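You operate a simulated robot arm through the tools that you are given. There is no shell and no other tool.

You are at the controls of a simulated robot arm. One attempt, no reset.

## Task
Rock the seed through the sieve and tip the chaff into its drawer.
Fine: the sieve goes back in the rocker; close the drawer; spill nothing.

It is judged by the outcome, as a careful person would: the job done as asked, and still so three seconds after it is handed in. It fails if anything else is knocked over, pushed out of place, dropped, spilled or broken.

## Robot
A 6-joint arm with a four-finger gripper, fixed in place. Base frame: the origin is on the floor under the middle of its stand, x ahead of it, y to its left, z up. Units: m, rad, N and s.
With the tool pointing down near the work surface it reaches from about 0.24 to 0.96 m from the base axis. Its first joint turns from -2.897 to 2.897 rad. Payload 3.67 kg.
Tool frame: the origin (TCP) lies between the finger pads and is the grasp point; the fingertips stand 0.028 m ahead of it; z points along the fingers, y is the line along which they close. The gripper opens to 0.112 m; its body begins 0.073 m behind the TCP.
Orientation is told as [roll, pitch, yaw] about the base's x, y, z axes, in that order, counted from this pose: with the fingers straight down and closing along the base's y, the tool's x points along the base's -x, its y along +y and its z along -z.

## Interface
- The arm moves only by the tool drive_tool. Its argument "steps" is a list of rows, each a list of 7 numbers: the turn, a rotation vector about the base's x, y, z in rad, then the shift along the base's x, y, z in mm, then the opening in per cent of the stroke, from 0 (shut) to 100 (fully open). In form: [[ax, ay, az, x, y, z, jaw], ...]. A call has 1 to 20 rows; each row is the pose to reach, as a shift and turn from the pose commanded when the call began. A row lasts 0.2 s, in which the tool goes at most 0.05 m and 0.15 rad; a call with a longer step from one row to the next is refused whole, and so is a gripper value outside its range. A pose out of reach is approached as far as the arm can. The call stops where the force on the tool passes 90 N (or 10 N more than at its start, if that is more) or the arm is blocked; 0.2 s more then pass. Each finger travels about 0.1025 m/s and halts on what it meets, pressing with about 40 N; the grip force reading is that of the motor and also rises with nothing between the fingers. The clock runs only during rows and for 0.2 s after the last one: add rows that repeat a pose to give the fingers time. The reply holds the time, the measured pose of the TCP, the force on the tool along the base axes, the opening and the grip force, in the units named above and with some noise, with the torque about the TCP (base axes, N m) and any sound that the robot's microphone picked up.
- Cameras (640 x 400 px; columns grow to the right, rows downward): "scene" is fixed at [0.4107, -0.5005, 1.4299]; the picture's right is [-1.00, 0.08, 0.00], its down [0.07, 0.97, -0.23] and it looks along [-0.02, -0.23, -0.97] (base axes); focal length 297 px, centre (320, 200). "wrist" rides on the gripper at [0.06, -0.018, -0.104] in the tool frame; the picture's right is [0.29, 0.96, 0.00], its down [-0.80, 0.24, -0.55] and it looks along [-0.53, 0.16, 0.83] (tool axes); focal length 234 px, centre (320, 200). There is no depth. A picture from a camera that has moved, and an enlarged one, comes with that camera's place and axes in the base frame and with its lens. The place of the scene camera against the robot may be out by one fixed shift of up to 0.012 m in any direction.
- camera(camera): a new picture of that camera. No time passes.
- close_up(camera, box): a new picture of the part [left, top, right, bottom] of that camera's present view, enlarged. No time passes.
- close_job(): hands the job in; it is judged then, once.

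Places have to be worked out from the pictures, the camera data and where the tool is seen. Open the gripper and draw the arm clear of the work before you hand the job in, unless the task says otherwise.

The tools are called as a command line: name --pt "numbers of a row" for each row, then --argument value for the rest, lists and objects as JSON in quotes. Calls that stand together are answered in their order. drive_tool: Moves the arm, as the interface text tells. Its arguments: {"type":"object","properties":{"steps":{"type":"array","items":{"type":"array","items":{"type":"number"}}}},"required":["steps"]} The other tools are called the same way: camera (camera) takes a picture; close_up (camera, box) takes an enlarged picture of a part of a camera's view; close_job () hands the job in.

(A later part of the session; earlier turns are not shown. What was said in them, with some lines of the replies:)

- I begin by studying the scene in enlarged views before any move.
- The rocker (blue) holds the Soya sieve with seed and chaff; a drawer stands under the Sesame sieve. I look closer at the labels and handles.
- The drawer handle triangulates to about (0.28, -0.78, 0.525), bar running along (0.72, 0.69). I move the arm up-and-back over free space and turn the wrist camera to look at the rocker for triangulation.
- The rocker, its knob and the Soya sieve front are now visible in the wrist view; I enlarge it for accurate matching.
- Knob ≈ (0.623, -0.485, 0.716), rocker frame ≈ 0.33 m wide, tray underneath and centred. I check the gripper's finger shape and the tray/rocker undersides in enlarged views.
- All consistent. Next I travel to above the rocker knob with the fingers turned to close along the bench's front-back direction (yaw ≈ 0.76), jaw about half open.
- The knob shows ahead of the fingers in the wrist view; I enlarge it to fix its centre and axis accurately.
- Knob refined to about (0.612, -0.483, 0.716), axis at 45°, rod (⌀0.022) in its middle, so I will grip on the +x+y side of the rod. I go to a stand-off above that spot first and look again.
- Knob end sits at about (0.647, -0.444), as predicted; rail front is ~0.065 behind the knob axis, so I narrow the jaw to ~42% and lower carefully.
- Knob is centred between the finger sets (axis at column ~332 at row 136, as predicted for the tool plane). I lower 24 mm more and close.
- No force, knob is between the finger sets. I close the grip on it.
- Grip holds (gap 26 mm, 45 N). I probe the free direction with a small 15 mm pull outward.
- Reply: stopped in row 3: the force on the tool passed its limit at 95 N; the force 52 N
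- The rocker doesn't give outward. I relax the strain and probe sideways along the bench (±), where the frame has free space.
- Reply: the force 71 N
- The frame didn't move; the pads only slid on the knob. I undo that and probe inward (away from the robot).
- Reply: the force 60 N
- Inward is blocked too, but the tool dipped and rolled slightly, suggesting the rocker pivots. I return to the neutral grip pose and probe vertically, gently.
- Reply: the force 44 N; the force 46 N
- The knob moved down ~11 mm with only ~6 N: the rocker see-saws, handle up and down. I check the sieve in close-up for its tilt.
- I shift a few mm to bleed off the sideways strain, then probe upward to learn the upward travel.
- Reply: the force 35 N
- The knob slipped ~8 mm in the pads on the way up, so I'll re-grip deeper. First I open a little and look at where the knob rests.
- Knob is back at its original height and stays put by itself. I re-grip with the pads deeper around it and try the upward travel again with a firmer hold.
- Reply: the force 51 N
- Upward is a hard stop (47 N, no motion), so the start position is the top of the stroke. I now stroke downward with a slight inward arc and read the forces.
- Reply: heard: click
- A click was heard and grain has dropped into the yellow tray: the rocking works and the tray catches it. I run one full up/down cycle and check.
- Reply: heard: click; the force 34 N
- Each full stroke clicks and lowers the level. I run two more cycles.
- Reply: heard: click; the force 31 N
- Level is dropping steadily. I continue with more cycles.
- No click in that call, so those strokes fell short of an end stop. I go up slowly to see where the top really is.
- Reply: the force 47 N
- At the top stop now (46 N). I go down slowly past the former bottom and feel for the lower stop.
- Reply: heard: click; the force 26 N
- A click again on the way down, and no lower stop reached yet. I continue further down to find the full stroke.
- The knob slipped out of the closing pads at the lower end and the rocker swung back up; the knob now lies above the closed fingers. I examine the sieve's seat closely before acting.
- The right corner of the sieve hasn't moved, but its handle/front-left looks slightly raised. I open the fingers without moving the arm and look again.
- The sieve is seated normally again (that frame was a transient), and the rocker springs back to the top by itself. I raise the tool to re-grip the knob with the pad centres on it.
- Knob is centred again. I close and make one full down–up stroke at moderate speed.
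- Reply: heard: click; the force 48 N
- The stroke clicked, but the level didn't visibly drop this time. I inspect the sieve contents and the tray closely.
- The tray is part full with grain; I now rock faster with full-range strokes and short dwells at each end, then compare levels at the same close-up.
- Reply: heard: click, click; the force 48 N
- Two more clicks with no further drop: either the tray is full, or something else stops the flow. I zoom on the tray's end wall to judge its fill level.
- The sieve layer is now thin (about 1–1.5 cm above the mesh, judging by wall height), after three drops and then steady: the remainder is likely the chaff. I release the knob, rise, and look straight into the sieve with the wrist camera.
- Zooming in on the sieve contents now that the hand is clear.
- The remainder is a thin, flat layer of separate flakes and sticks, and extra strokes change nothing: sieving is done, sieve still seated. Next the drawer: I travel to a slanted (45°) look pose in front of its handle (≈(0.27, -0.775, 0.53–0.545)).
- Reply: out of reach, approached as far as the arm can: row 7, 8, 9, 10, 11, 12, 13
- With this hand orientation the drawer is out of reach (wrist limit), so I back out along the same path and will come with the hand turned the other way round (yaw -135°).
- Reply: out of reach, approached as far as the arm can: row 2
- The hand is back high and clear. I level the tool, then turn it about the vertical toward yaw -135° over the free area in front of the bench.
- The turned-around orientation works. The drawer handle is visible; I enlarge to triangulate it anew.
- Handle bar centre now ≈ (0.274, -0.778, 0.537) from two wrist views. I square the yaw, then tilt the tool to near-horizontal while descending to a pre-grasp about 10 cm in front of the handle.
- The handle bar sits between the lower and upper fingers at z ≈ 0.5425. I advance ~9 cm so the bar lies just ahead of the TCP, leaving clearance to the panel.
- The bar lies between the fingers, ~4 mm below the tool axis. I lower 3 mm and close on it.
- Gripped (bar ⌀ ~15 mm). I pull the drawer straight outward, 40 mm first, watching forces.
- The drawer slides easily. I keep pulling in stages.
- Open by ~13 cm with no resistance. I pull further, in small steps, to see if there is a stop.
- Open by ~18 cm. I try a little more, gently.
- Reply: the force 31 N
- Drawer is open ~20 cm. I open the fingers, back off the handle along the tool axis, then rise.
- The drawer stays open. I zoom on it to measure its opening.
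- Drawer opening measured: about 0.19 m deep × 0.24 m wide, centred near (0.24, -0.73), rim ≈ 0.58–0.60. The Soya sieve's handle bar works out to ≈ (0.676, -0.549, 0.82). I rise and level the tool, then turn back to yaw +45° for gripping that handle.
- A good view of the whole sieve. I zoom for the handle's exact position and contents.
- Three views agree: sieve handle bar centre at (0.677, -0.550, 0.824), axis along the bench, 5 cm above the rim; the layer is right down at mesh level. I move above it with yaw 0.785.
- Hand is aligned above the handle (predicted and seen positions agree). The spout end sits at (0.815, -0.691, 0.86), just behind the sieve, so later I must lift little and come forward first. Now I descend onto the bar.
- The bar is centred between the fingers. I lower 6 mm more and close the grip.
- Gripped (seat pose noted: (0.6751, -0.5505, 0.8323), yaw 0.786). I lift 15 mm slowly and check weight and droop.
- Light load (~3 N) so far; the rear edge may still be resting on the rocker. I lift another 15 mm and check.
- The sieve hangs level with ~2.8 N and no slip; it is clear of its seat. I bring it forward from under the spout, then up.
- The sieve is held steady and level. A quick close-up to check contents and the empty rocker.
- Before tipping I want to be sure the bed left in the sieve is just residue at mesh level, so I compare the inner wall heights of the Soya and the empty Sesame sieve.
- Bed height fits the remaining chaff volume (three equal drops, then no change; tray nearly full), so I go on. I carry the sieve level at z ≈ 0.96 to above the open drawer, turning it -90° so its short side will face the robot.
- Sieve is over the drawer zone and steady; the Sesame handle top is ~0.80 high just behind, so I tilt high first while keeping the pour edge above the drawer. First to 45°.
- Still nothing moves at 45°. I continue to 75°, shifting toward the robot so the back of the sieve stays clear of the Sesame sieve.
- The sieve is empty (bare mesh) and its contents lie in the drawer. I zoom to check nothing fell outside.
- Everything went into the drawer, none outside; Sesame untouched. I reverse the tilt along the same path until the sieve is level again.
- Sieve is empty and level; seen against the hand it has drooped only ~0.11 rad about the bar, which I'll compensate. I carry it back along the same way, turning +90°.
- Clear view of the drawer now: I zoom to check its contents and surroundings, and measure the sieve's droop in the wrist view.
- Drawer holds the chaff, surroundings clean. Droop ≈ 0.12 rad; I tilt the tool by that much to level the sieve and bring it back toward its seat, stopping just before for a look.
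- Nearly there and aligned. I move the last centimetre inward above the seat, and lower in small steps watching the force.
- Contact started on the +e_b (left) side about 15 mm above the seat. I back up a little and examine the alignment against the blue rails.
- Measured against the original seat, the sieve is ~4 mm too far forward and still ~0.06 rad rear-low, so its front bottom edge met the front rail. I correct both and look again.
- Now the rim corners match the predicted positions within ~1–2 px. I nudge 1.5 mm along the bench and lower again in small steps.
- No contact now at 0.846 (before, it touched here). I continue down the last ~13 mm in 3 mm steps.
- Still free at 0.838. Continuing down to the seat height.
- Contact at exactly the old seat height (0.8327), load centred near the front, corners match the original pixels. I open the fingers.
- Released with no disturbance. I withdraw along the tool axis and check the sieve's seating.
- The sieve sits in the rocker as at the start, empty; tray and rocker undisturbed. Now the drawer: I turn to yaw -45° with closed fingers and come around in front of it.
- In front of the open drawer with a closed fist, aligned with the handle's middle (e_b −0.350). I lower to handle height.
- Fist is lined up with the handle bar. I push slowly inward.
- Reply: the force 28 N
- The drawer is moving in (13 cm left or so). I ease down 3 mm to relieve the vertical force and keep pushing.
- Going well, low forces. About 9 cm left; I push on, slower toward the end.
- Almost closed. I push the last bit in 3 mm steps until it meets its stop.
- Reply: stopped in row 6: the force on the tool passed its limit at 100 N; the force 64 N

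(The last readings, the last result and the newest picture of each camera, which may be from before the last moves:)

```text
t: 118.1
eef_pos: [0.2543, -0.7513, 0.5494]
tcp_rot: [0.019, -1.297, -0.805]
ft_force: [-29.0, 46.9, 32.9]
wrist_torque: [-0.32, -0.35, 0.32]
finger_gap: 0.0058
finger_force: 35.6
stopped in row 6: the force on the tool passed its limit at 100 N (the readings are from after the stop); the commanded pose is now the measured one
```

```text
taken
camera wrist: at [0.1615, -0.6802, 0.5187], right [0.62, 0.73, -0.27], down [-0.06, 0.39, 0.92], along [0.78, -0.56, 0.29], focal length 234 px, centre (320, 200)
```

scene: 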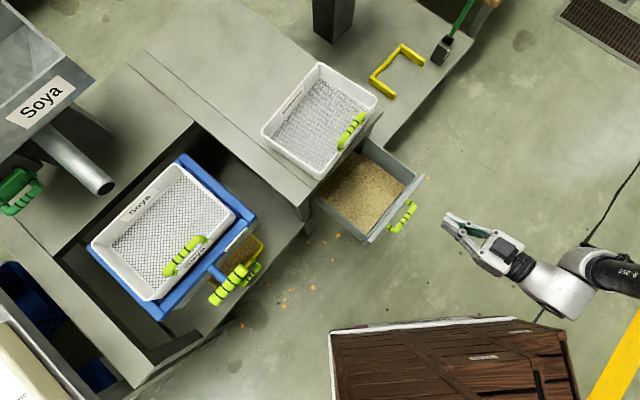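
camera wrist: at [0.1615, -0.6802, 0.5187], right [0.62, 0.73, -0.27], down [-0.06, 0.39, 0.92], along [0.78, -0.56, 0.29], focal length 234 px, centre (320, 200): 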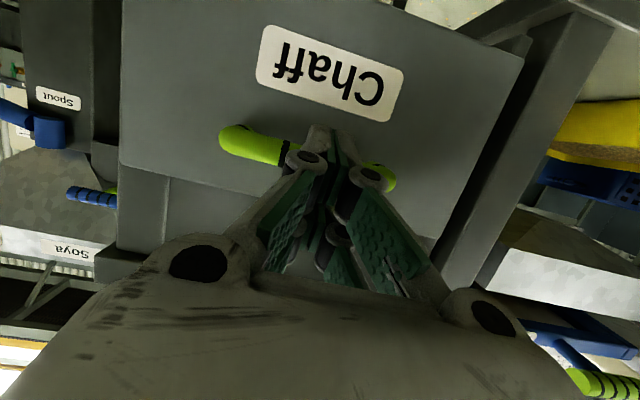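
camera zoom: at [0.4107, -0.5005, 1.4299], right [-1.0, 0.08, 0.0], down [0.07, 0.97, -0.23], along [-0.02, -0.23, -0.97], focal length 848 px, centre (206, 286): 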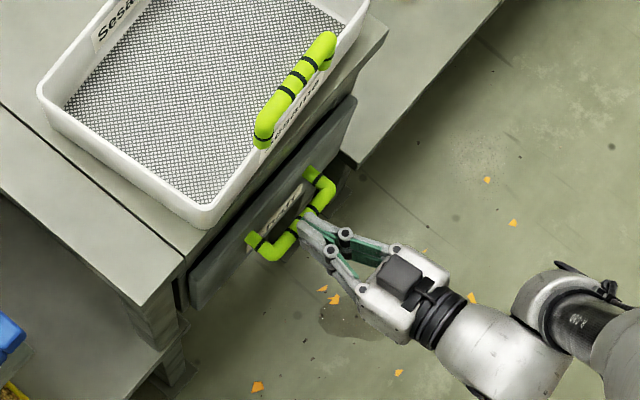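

The drawer hit its stop at the expected closed position. I back the fist straight out and check that the drawer stays shut.

drive_tool --pt "0 0 0 -3 3 0 0" --pt "0 0 0 -8 8 0 0" --pt "0 0 0 -20 20 2 0" --pt "0 0 0 -40 40 5 0" --pt "0 0 0 -65 65 10 0" --pt "0 0 0 -90 90 20 0"

close_up --camera "scene" --box '[280, 100, 440, 240]'

camera --camera "wrist"

camera --camera "scene"

```text
t: 119.4
eef_pos: [0.1802, -0.6742, 0.5484]
tcp_rot: [0.037, -1.272, -0.834]
ft_force: [-9.9, -10.8, -27.6]
wrist_torque: [0.2, 0.73, -0.81]
finger_gap: 0.0059
finger_force: 35.6
stopped in row 6: the force on the tool passed its limit at 103 N (the readings are from after the stop); the commanded pose is now the measured one
```

```text
2.86 times, centred on (360, 170) of scene
camera zoom: at [0.4107, -0.5005, 1.4299], right [-1.0, 0.08, 0.0], down [0.07, 0.97, -0.23], along [-0.02, -0.23, -0.97], focal length 848 px, centre (206, 286)
```

zoom: 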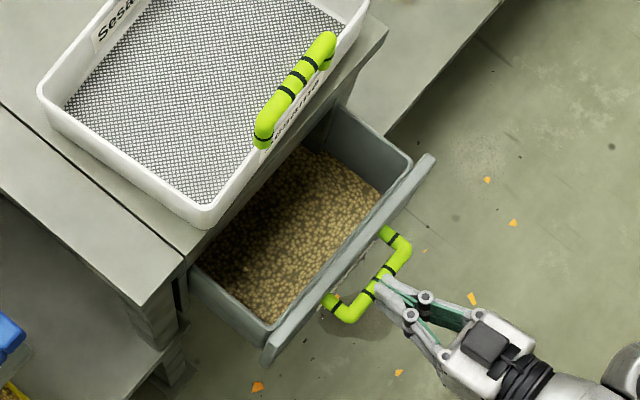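

```text
taken
camera wrist: at [0.0871, -0.6034, 0.5228], right [0.63, 0.73, -0.27], down [-0.04, 0.37, 0.93], along [0.78, -0.57, 0.26], focal length 234 px, centre (320, 200)
```

wrist: 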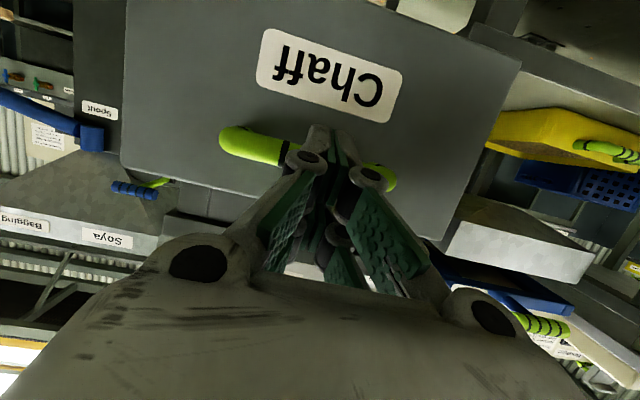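

```text
taken
```

scene: 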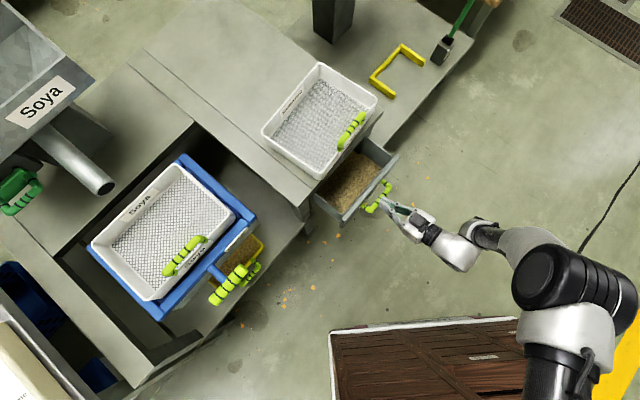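

The bar had wedged between the finger rows and the drawer followed the hand out ~10 cm (nothing spilled). I free it by opening the fingers while easing back, so the sliding breaks the jam.

drive_tool --pt "0 0 0 0 0 -3 0" --pt "0 0 0 0 0 -4 10" --pt "0 0 0 -2 2 -4 25" --pt "0 0 0 -5 5 -4 45" --pt "0 0 0 -9 9 -4 65" --pt "0 0 0 -14 14 -4 80" --pt "0 0 0 -22 22 -4 85" --pt "0 0 0 -30 30 -4 85"

close_up --camera "scene" --box '[280, 100, 440, 240]'

camera --camera "wrist"

```text
t: 121.2
eef_pos: [0.1701, -0.6319, 0.5502]
tcp_rot: [0.104, -1.292, -0.856]
ft_force: [60.8, 59.1, 53.0]
wrist_torque: [-2.2, 0.28, -0.81]
finger_gap: 0.0499
finger_force: 0.1
stopped in row 8: the force on the tool passed its limit at 102 N (the readings are from after the stop); the commanded pose is now the measured one
```

```text
2.86 times, centred on (360, 170) of scene
camera zoom: at [0.4107, -0.5005, 1.4299], right [-1.0, 0.08, 0.0], down [0.07, 0.97, -0.23], along [-0.02, -0.23, -0.97], focal length 848 px, centre (206, 286)
```

zoom: 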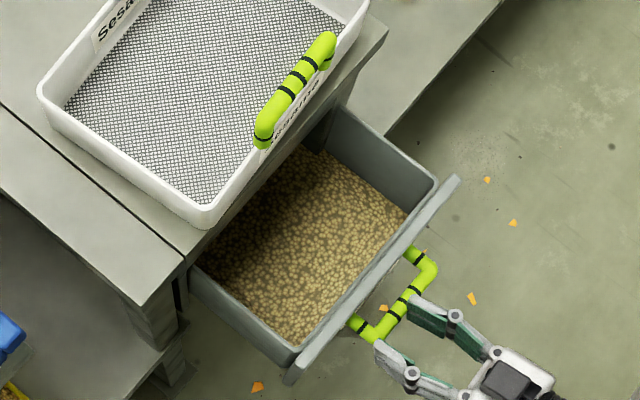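

```text
taken
camera wrist: at [0.0747, -0.5656, 0.5201], right [0.6, 0.76, -0.25], down [-0.08, 0.37, 0.93], along [0.79, -0.54, 0.29], focal length 234 px, centre (320, 200)
```

wrist: 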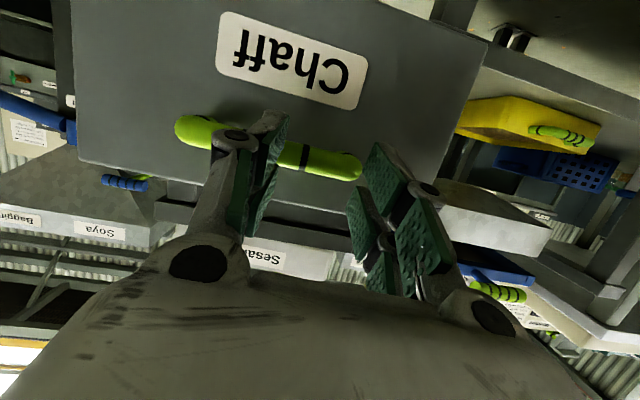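

The left finger pair seems caught at the handle. I look closely before moving anything.

close_up --camera "wrist" --box '[160, 80, 420, 300]'

close_up --camera "scene" --box '[370, 170, 450, 240]'

```text
1.82 times, centred on (290, 190) of wrist
camera zoom: at [0.0747, -0.5656, 0.5201], right [0.6, 0.76, -0.25], down [-0.08, 0.37, 0.93], along [0.79, -0.54, 0.29], focal length 426 px, centre (374, 218)
```

zoom: 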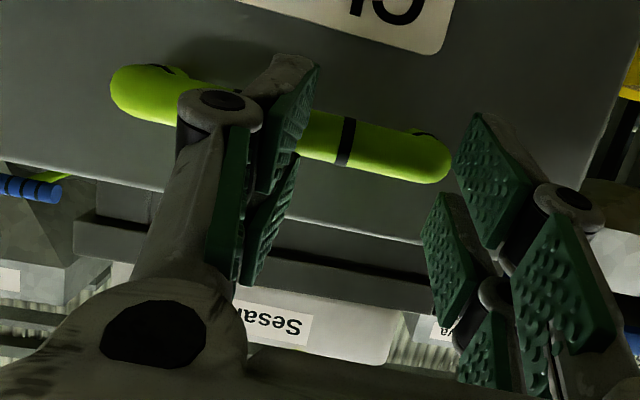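

```text
5.71 times, centred on (410, 205) of scene
camera zoom: at [0.4107, -0.5005, 1.4299], right [-1.0, 0.08, 0.0], down [0.07, 0.97, -0.23], along [-0.02, -0.23, -0.97], focal length 1697 px, centre (-194, 171)
```

zoom: 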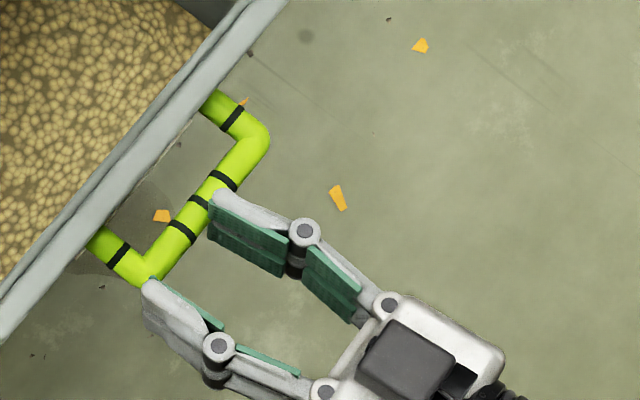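

The bar is only pinched between the tips of the left finger pair; the right pair is already past the handle's end. I slide the hand sideways along the bar (toward +e_b) to run off its end, which doesn't pull on the drawer.

drive_tool --pt "0 0 0 3 3 2 50" --pt "0 0 0 8 8 4 50" --pt "0 0 0 13.5 14.5 4 50" --pt "0 0 0 19 20.5 4 50" --pt "0 0 0 24.5 26.5 4 50" --pt "0 0 0 30 32.5 4 50"

close_up --camera "scene" --box '[340, 150, 480, 270]'

camera --camera "wrist"

```text
t: 122.1
eef_pos: [0.169, -0.6303, 0.5508]
tcp_rot: [0.017, -1.274, -0.807]
ft_force: [0.7, 1.2, -10.9]
wrist_torque: [0.45, -0.08, 0.06]
finger_gap: 0.0552
finger_force: 0.1
stopped in row 4: the force on the tool passed its limit at 121 N (the readings are from after the stop); the commanded pose is now the measured one
```

```text
3.33 times, centred on (410, 210) of scene
camera zoom: at [0.4107, -0.5005, 1.4299], right [-1.0, 0.08, 0.0], down [0.07, 0.97, -0.23], along [-0.02, -0.23, -0.97], focal length 990 px, centre (20, 167)
```

zoom: 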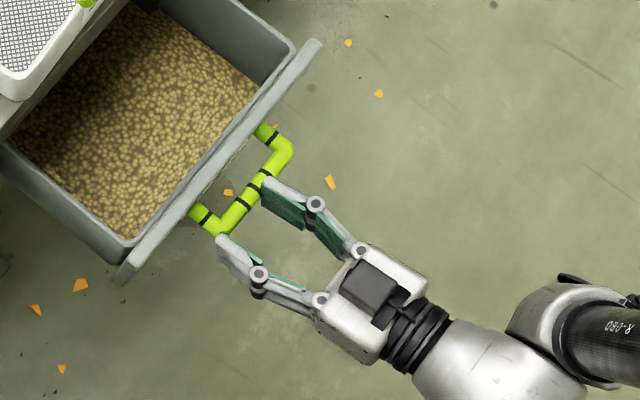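

```text
taken
camera wrist: at [0.075, -0.5594, 0.5237], right [0.62, 0.73, -0.27], down [-0.04, 0.38, 0.93], along [0.78, -0.57, 0.26], focal length 234 px, centre (320, 200)
```

wrist: 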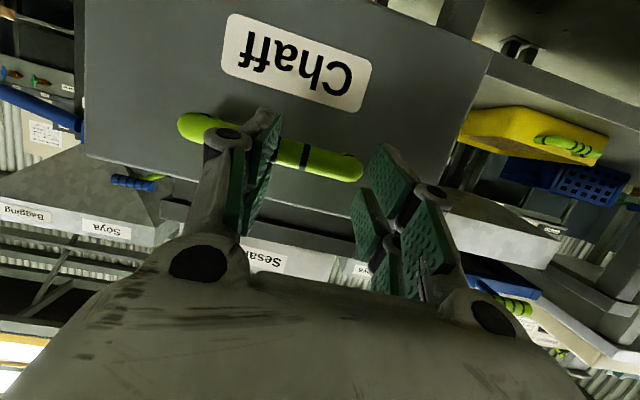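

The pinch holds hard sideways too. The bar's axis is right at the fingertip plane, so I'll walk the tips off it by rocking the hand's pitch about the bar with a slight retreat — that gives no net pull on the drawer.

drive_tool --pt "0.088 0.088 0 0.2 -0.2 3.8 50" --pt "0.177 0.177 0 0.8 -0.8 7.6 50" --pt "0.088 0.088 0 -1.1 1.1 4.6 50" --pt "0 0 0 -2.8 2.8 1.1 50" --pt "-0.088 -0.088 0 -4.1 4.1 -2.7 50" --pt "-0.177 -0.177 0 -5.2 5.2 -6.9 50"

close_up --camera "scene" --box '[340, 150, 480, 270]'

camera --camera "wrist"

```text
t: 123.5
eef_pos: [0.1608, -0.627, 0.5449]
tcp_rot: [0.082, -1.526, -0.874]
ft_force: [0.4, -0.1, -0.8]
wrist_torque: [0.02, 0.01, 0.01]
finger_gap: 0.0563
finger_force: 0.0
```

```text
3.33 times, centred on (410, 210) of scene
camera zoom: at [0.4107, -0.5005, 1.4299], right [-1.0, 0.08, 0.0], down [0.07, 0.97, -0.23], along [-0.02, -0.23, -0.97], focal length 990 px, centre (20, 167)
```

zoom: 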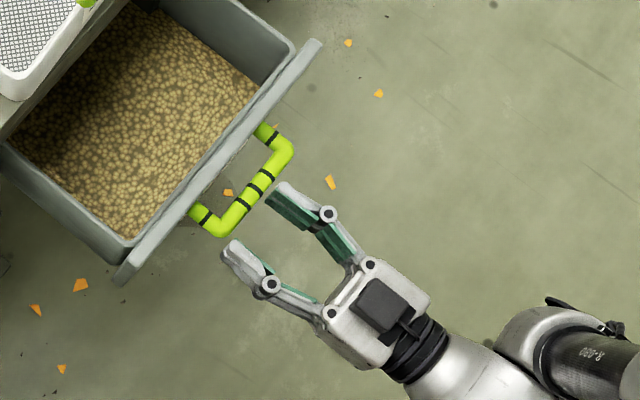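

```text
taken
camera wrist: at [0.0747, -0.5637, 0.4897], right [0.67, 0.68, -0.28], down [-0.19, 0.54, 0.82], along [0.71, -0.5, 0.49], focal length 234 px, centre (320, 200)
```

wrist: 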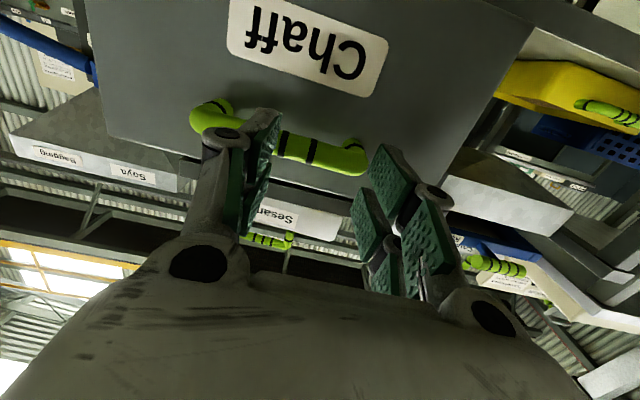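

Freed — no force, and daylight between tips and bar. I back off, close the fist, and go lower so that I push on the flat panel below the handle, where nothing can wedge.

drive_tool --pt "0 0 0 -8 8 0 50" --pt "0 0 0 -20 20 0 50" --pt "0.05 0.05 0 -32 32 -5 35" --pt "0.1 0.1 0 -42 36 -20 20" --pt "0.16 0.16 0 -50 30 -40 5" --pt "0.16 0.16 0 -53 24 -57 0" --pt "0.16 0.16 0 -53 24 -57 0"

close_up --camera "scene" --box '[300, 130, 480, 290]'

camera --camera "wrist"

```text
t: 125.1
eef_pos: [0.1079, -0.6027, 0.4882]
tcp_rot: [0.008, -1.296, -0.801]
ft_force: [-0.2, 0.4, 0.6]
wrist_torque: [0.0, -0.01, -0.02]
finger_gap: 0.0
finger_force: 36.0
```

```text
2.50 times, centred on (390, 210) of scene
camera zoom: at [0.4107, -0.5005, 1.4299], right [-1.0, 0.08, 0.0], down [0.07, 0.97, -0.23], along [-0.02, -0.23, -0.97], focal length 742 px, centre (145, 175)
```

zoom: 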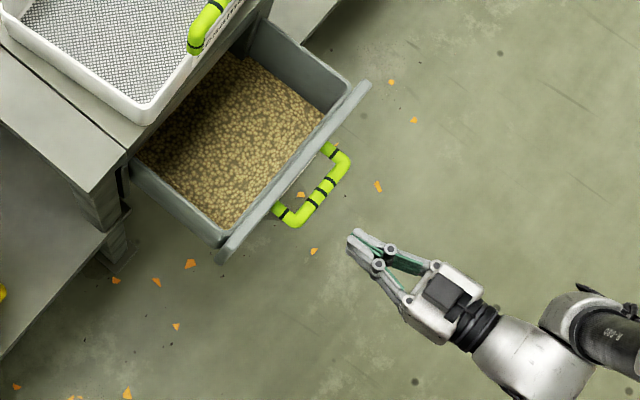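

```text
taken
camera wrist: at [0.015, -0.532, 0.4571], right [0.63, 0.73, -0.28], down [-0.05, 0.39, 0.92], along [0.78, -0.56, 0.29], focal length 234 px, centre (320, 200)
```

wrist: 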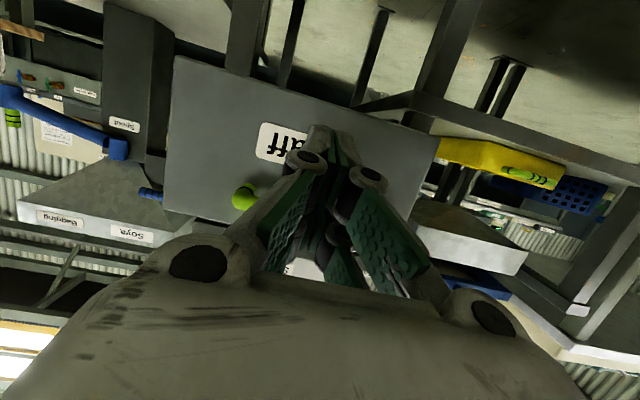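

Fist is centred under the handle at label height. I push inward steadily.

drive_tool --pt "0 0 0 12 -12 0 0" --pt "0 0 0 24 -24 0 0" --pt "0 0 0 36 -36 0 0" --pt "0 0 0 48 -48 0 0" --pt "0 0 0 58 -58 0 0" --pt "0 0 0 67 -67 0 0" --pt "0 0 0 75 -75 0 0" --pt "0 0 0 83 -83 0 0" --pt "0 0 0 91 -91 0 0" --pt "0 0 0 91 -91 0 0"

close_up --camera "scene" --box '[290, 110, 450, 250]'

camera --camera "wrist"

```text
t: 127.3
eef_pos: [0.1987, -0.6937, 0.4865]
tcp_rot: [0.006, -1.298, -0.801]
ft_force: [0.2, 0.3, 0.0]
wrist_torque: [-0.03, -0.03, -0.04]
finger_gap: 0.0
finger_force: 36.0
```

```text
2.86 times, centred on (370, 180) of scene
camera zoom: at [0.4107, -0.5005, 1.4299], right [-1.0, 0.08, 0.0], down [0.07, 0.97, -0.23], along [-0.02, -0.23, -0.97], focal length 848 px, centre (177, 257)
```

zoom: 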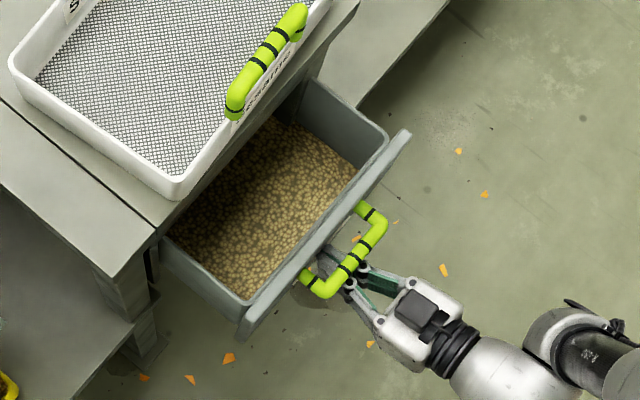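

```text
taken
camera wrist: at [0.1067, -0.6234, 0.4576], right [0.63, 0.73, -0.28], down [-0.05, 0.39, 0.92], along [0.78, -0.56, 0.29], focal length 234 px, centre (320, 200)
```

wrist: 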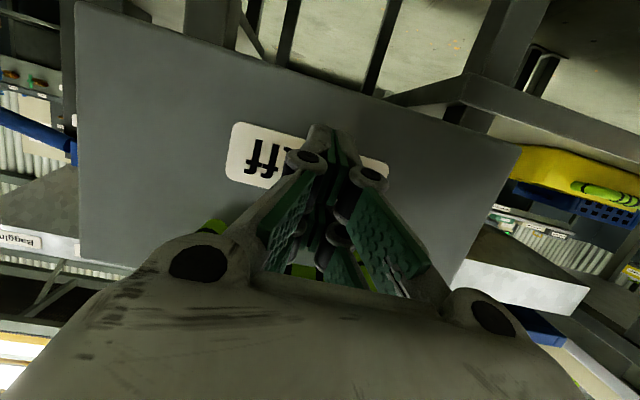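

Fingers pass cleanly under the handle and the drawer moves freely. About 12 cm to go; continuing.

drive_tool --pt "0 0 0 9 -9 0 0" --pt "0 0 0 18 -18 0 0" --pt "0 0 0 27 -27 0 0" --pt "0 0 0 36 -36 0 0" --pt "0 0 0 45 -45 0 0" --pt "0 0 0 54 -54 0 0" --pt "0 0 0 63 -63 0 0" --pt "0 0 0 70 -70 0 0" --pt "0 0 0 76 -76 0 0" --pt "0 0 0 76 -76 0 0"

close_up --camera "scene" --box '[280, 100, 440, 240]'

camera --camera "wrist"

```text
t: 129.5
eef_pos: [0.275, -0.7697, 0.4876]
tcp_rot: [0.008, -1.3, -0.801]
ft_force: [-0.1, -0.3, -0.3]
wrist_torque: [0.01, 0.0, 0.04]
finger_gap: 0.0
finger_force: 35.4
```

```text
2.86 times, centred on (360, 170) of scene
camera zoom: at [0.4107, -0.5005, 1.4299], right [-1.0, 0.08, 0.0], down [0.07, 0.97, -0.23], along [-0.02, -0.23, -0.97], focal length 848 px, centre (206, 286)
```

zoom: 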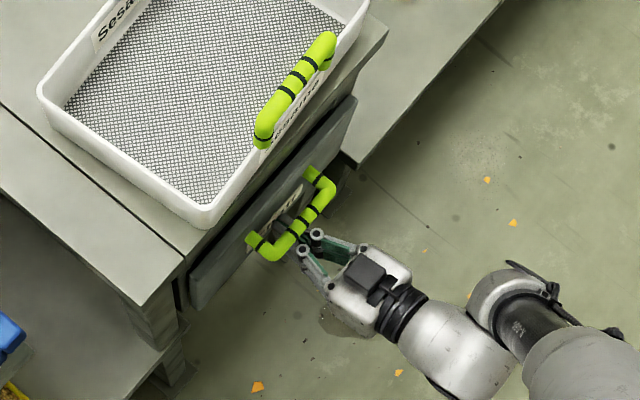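

```text
taken
camera wrist: at [0.1825, -0.6993, 0.4581], right [0.63, 0.73, -0.28], down [-0.05, 0.39, 0.92], along [0.78, -0.56, 0.29], focal length 234 px, centre (320, 200)
```

wrist: 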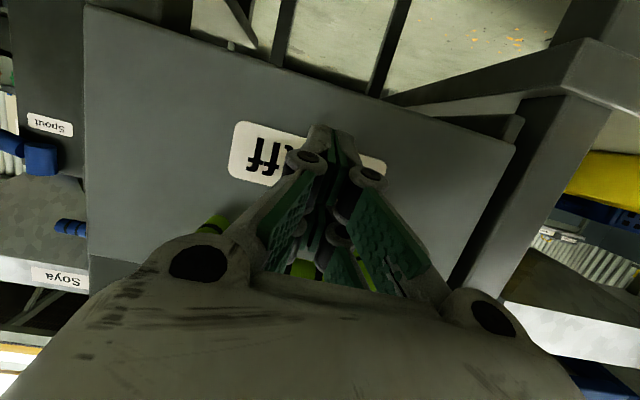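

Handle is at nearly its original place. I push the last millimetres gently to the stop.

drive_tool --pt "0 0 0 2 -2 0 0" --pt "0 0 0 4 -4 0 0" --pt "0 0 0 6 -6 0 0" --pt "0 0 0 6 -6 0 0"

close_up --camera "scene" --box '[300, 130, 380, 210]'

```text
t: 130.5
eef_pos: [0.2789, -0.7738, 0.4863]
tcp_rot: [0.012, -1.296, -0.807]
ft_force: [-22.0, 28.6, 7.0]
wrist_torque: [-0.64, -0.57, 0.15]
finger_gap: 0.0061
finger_force: 36.0
```

```text
5.00 times, centred on (340, 170) of scene
camera zoom: at [0.4107, -0.5005, 1.4299], right [-1.0, 0.08, 0.0], down [0.07, 0.97, -0.23], along [-0.02, -0.23, -0.97], focal length 1485 px, centre (220, 350)
```

zoom: 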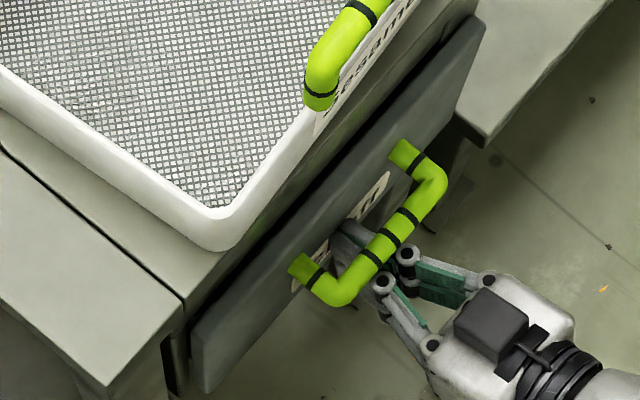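

Stop reached (≈36 N); the close-up is identical to the initial closed drawer. I retreat straight back and verify it stays shut.

drive_tool --pt "0 0 0 -4 4 0 0" --pt "0 0 0 -12 12 0 0" --pt "0 0 0 -24 24 0 0" --pt "0 0 0 -40 40 0 0"

close_up --camera "scene" --box '[300, 130, 380, 210]'

camera --camera "wrist"

```text
t: 131.5
eef_pos: [0.2405, -0.7353, 0.4874]
tcp_rot: [0.004, -1.298, -0.799]
ft_force: [0.6, 0.4, -0.6]
wrist_torque: [0.03, -0.01, -0.04]
finger_gap: 0.0
finger_force: 35.8
```

```text
5.00 times, centred on (340, 170) of scene
camera zoom: at [0.4107, -0.5005, 1.4299], right [-1.0, 0.08, 0.0], down [0.07, 0.97, -0.23], along [-0.02, -0.23, -0.97], focal length 1485 px, centre (220, 350)
```

zoom: 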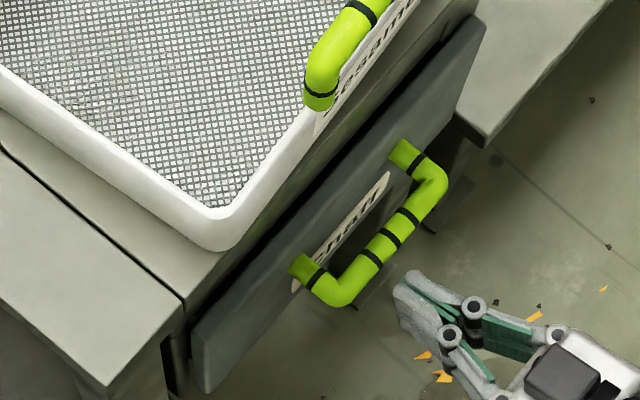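

```text
taken
camera wrist: at [0.1477, -0.665, 0.4577], right [0.63, 0.73, -0.28], down [-0.05, 0.39, 0.92], along [0.78, -0.56, 0.29], focal length 234 px, centre (320, 200)
```

wrist: 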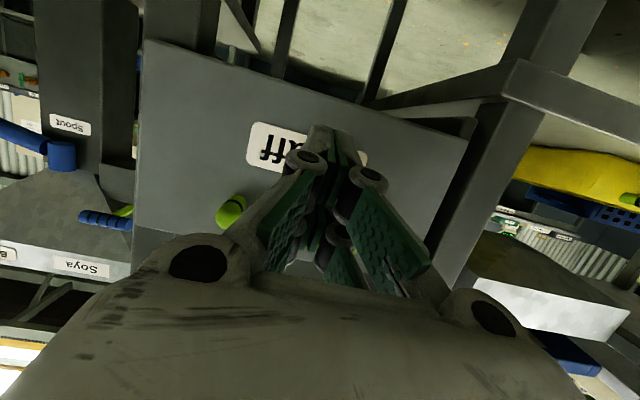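

Drawer shut and staying shut. I withdraw further, raise, level the tool and open the gripper.

drive_tool --pt "0 0 0 -30 30 0 0" --pt "0 0 0 -62 62 0 0" --pt "0 0 0 -95 95 5 20" --pt "0 0 0 -120 120 25 40" --pt "0 0 0 -128 128 65 60" --pt "0.092 0.092 0 -125 128 105 80" --pt "0.184 0.184 0 -120 128 145 100" --pt "0.276 0.276 0 -115 130 185 100" --pt "0.368 0.368 0 -110 130 225 100" --pt "0.46 0.46 0 -105 132 265 100" --pt "0.552 0.552 0 -100 134 305 100" --pt "0.644 0.644 0 -95 136 345 100" --pt "0.736 0.736 0 -90 138 385 100" --pt "0.828 0.828 0 -85 140 420 100" --pt "0.919 0.919 0 -80 142 445 100" --pt "0.919 0.919 0 -80 142 445 100"

camera --camera "scene"

camera --camera "wrist"

```text
t: 134.9
eef_pos: [0.1592, -0.5937, 0.9324]
tcp_rot: [-0.009, 0.002, -0.789]
ft_force: [-0.1, -0.1, 0.1]
wrist_torque: [0.01, -0.01, 0.03]
finger_gap: 0.112
finger_force: 0.1
```

```text
taken
```

scene: 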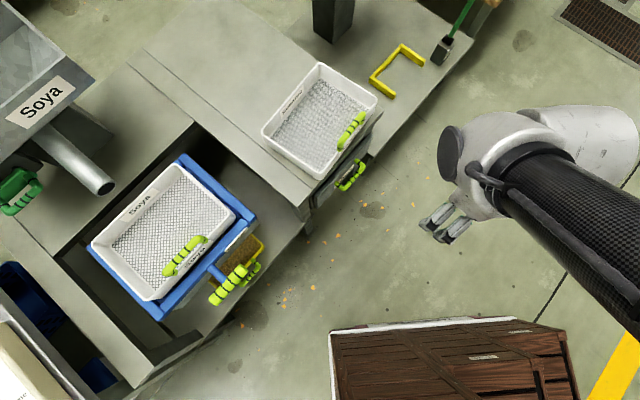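

```text
taken
camera wrist: at [0.1074, -0.5636, 1.0367], right [0.48, 0.88, -0.01], down [0.74, -0.4, 0.55], along [0.48, -0.27, -0.84], focal length 234 px, centre (320, 200)
```

wrist: 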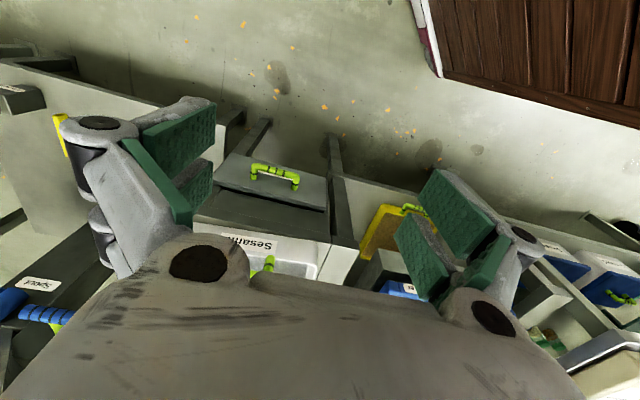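

Arm is clear with the gripper open. Final check of sieve seat, drawer and surroundings against the initial close-ups.

close_up --camera "scene" --box '[60, 130, 300, 330]'

close_up --camera "scene" --box '[240, 40, 420, 220]'

close_up --camera "scene" --box '[190, 190, 290, 310]'

```text
2.00 times, centred on (180, 230) of scene
camera zoom: at [0.4107, -0.5005, 1.4299], right [-1.0, 0.08, 0.0], down [0.07, 0.97, -0.23], along [-0.02, -0.23, -0.97], focal length 594 px, centre (600, 140)
```

zoom: 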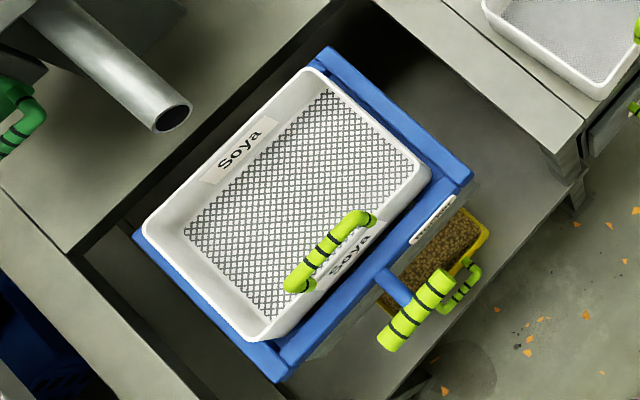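

```text
2.22 times, centred on (330, 130) of scene
camera zoom: at [0.4107, -0.5005, 1.4299], right [-1.0, 0.08, 0.0], down [0.07, 0.97, -0.23], along [-0.02, -0.23, -0.97], focal length 660 px, centre (298, 356)
```

zoom: 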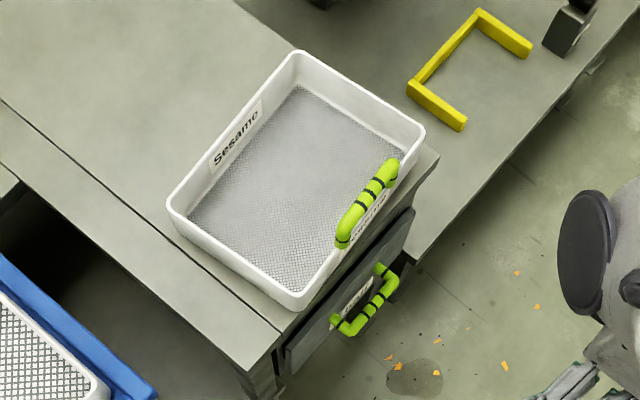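

```text
3.33 times, centred on (240, 250) of scene
camera zoom: at [0.4107, -0.5005, 1.4299], right [-1.0, 0.08, 0.0], down [0.07, 0.97, -0.23], along [-0.02, -0.23, -0.97], focal length 990 px, centre (587, 33)
```

zoom: 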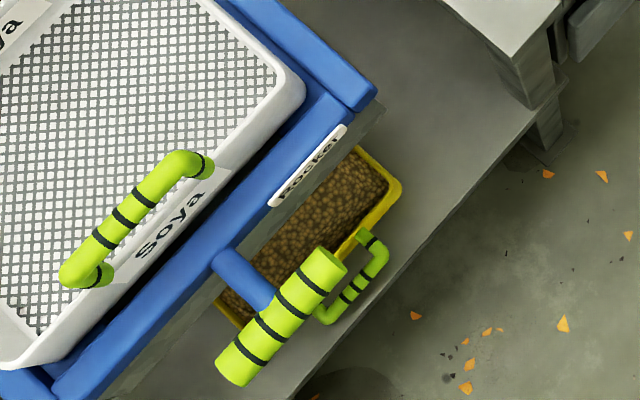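

The sieve is empty and back in its original seat. The chaff drawer is shut as it was at the start, the seed is in the tray, nothing lies spilled, and the arm is clear with the gripper open. I hand the job in.

close_job

```text
The job is handed in.
```

The job is handed in. The seed was rocked into the yellow tray and what stayed in the sieve was tipped into the Chaff drawer. The empty sieve is back in the rocker, the drawer is shut and I saw no spills.

- **Sieving:** the level in the sieve fell over the first few strokes, then stopped. Four more full strokes changed nothing, so I treated the layer that was left as chaff. That layer looked grain-like in the pictures, so I can't fully rule out that some seed went into the drawer with it.
- **Knob slip:** while I was rocking, the knob slipped out of the grip once and the rocker sprang back up. Nothing was thrown out.
- **Drawer:** on my first try at closing it, the handle wedged between the fingers and the drawer came back out about 10 cm when I withdrew. I freed it without spilling and pushed the drawer fully shut from below the handle. It stayed shut as I backed away.

The final pictures show the sieve, rocker, tray, drawer and the Sesame sieve in the same places as at the start. The arm is clear and the gripper is open.
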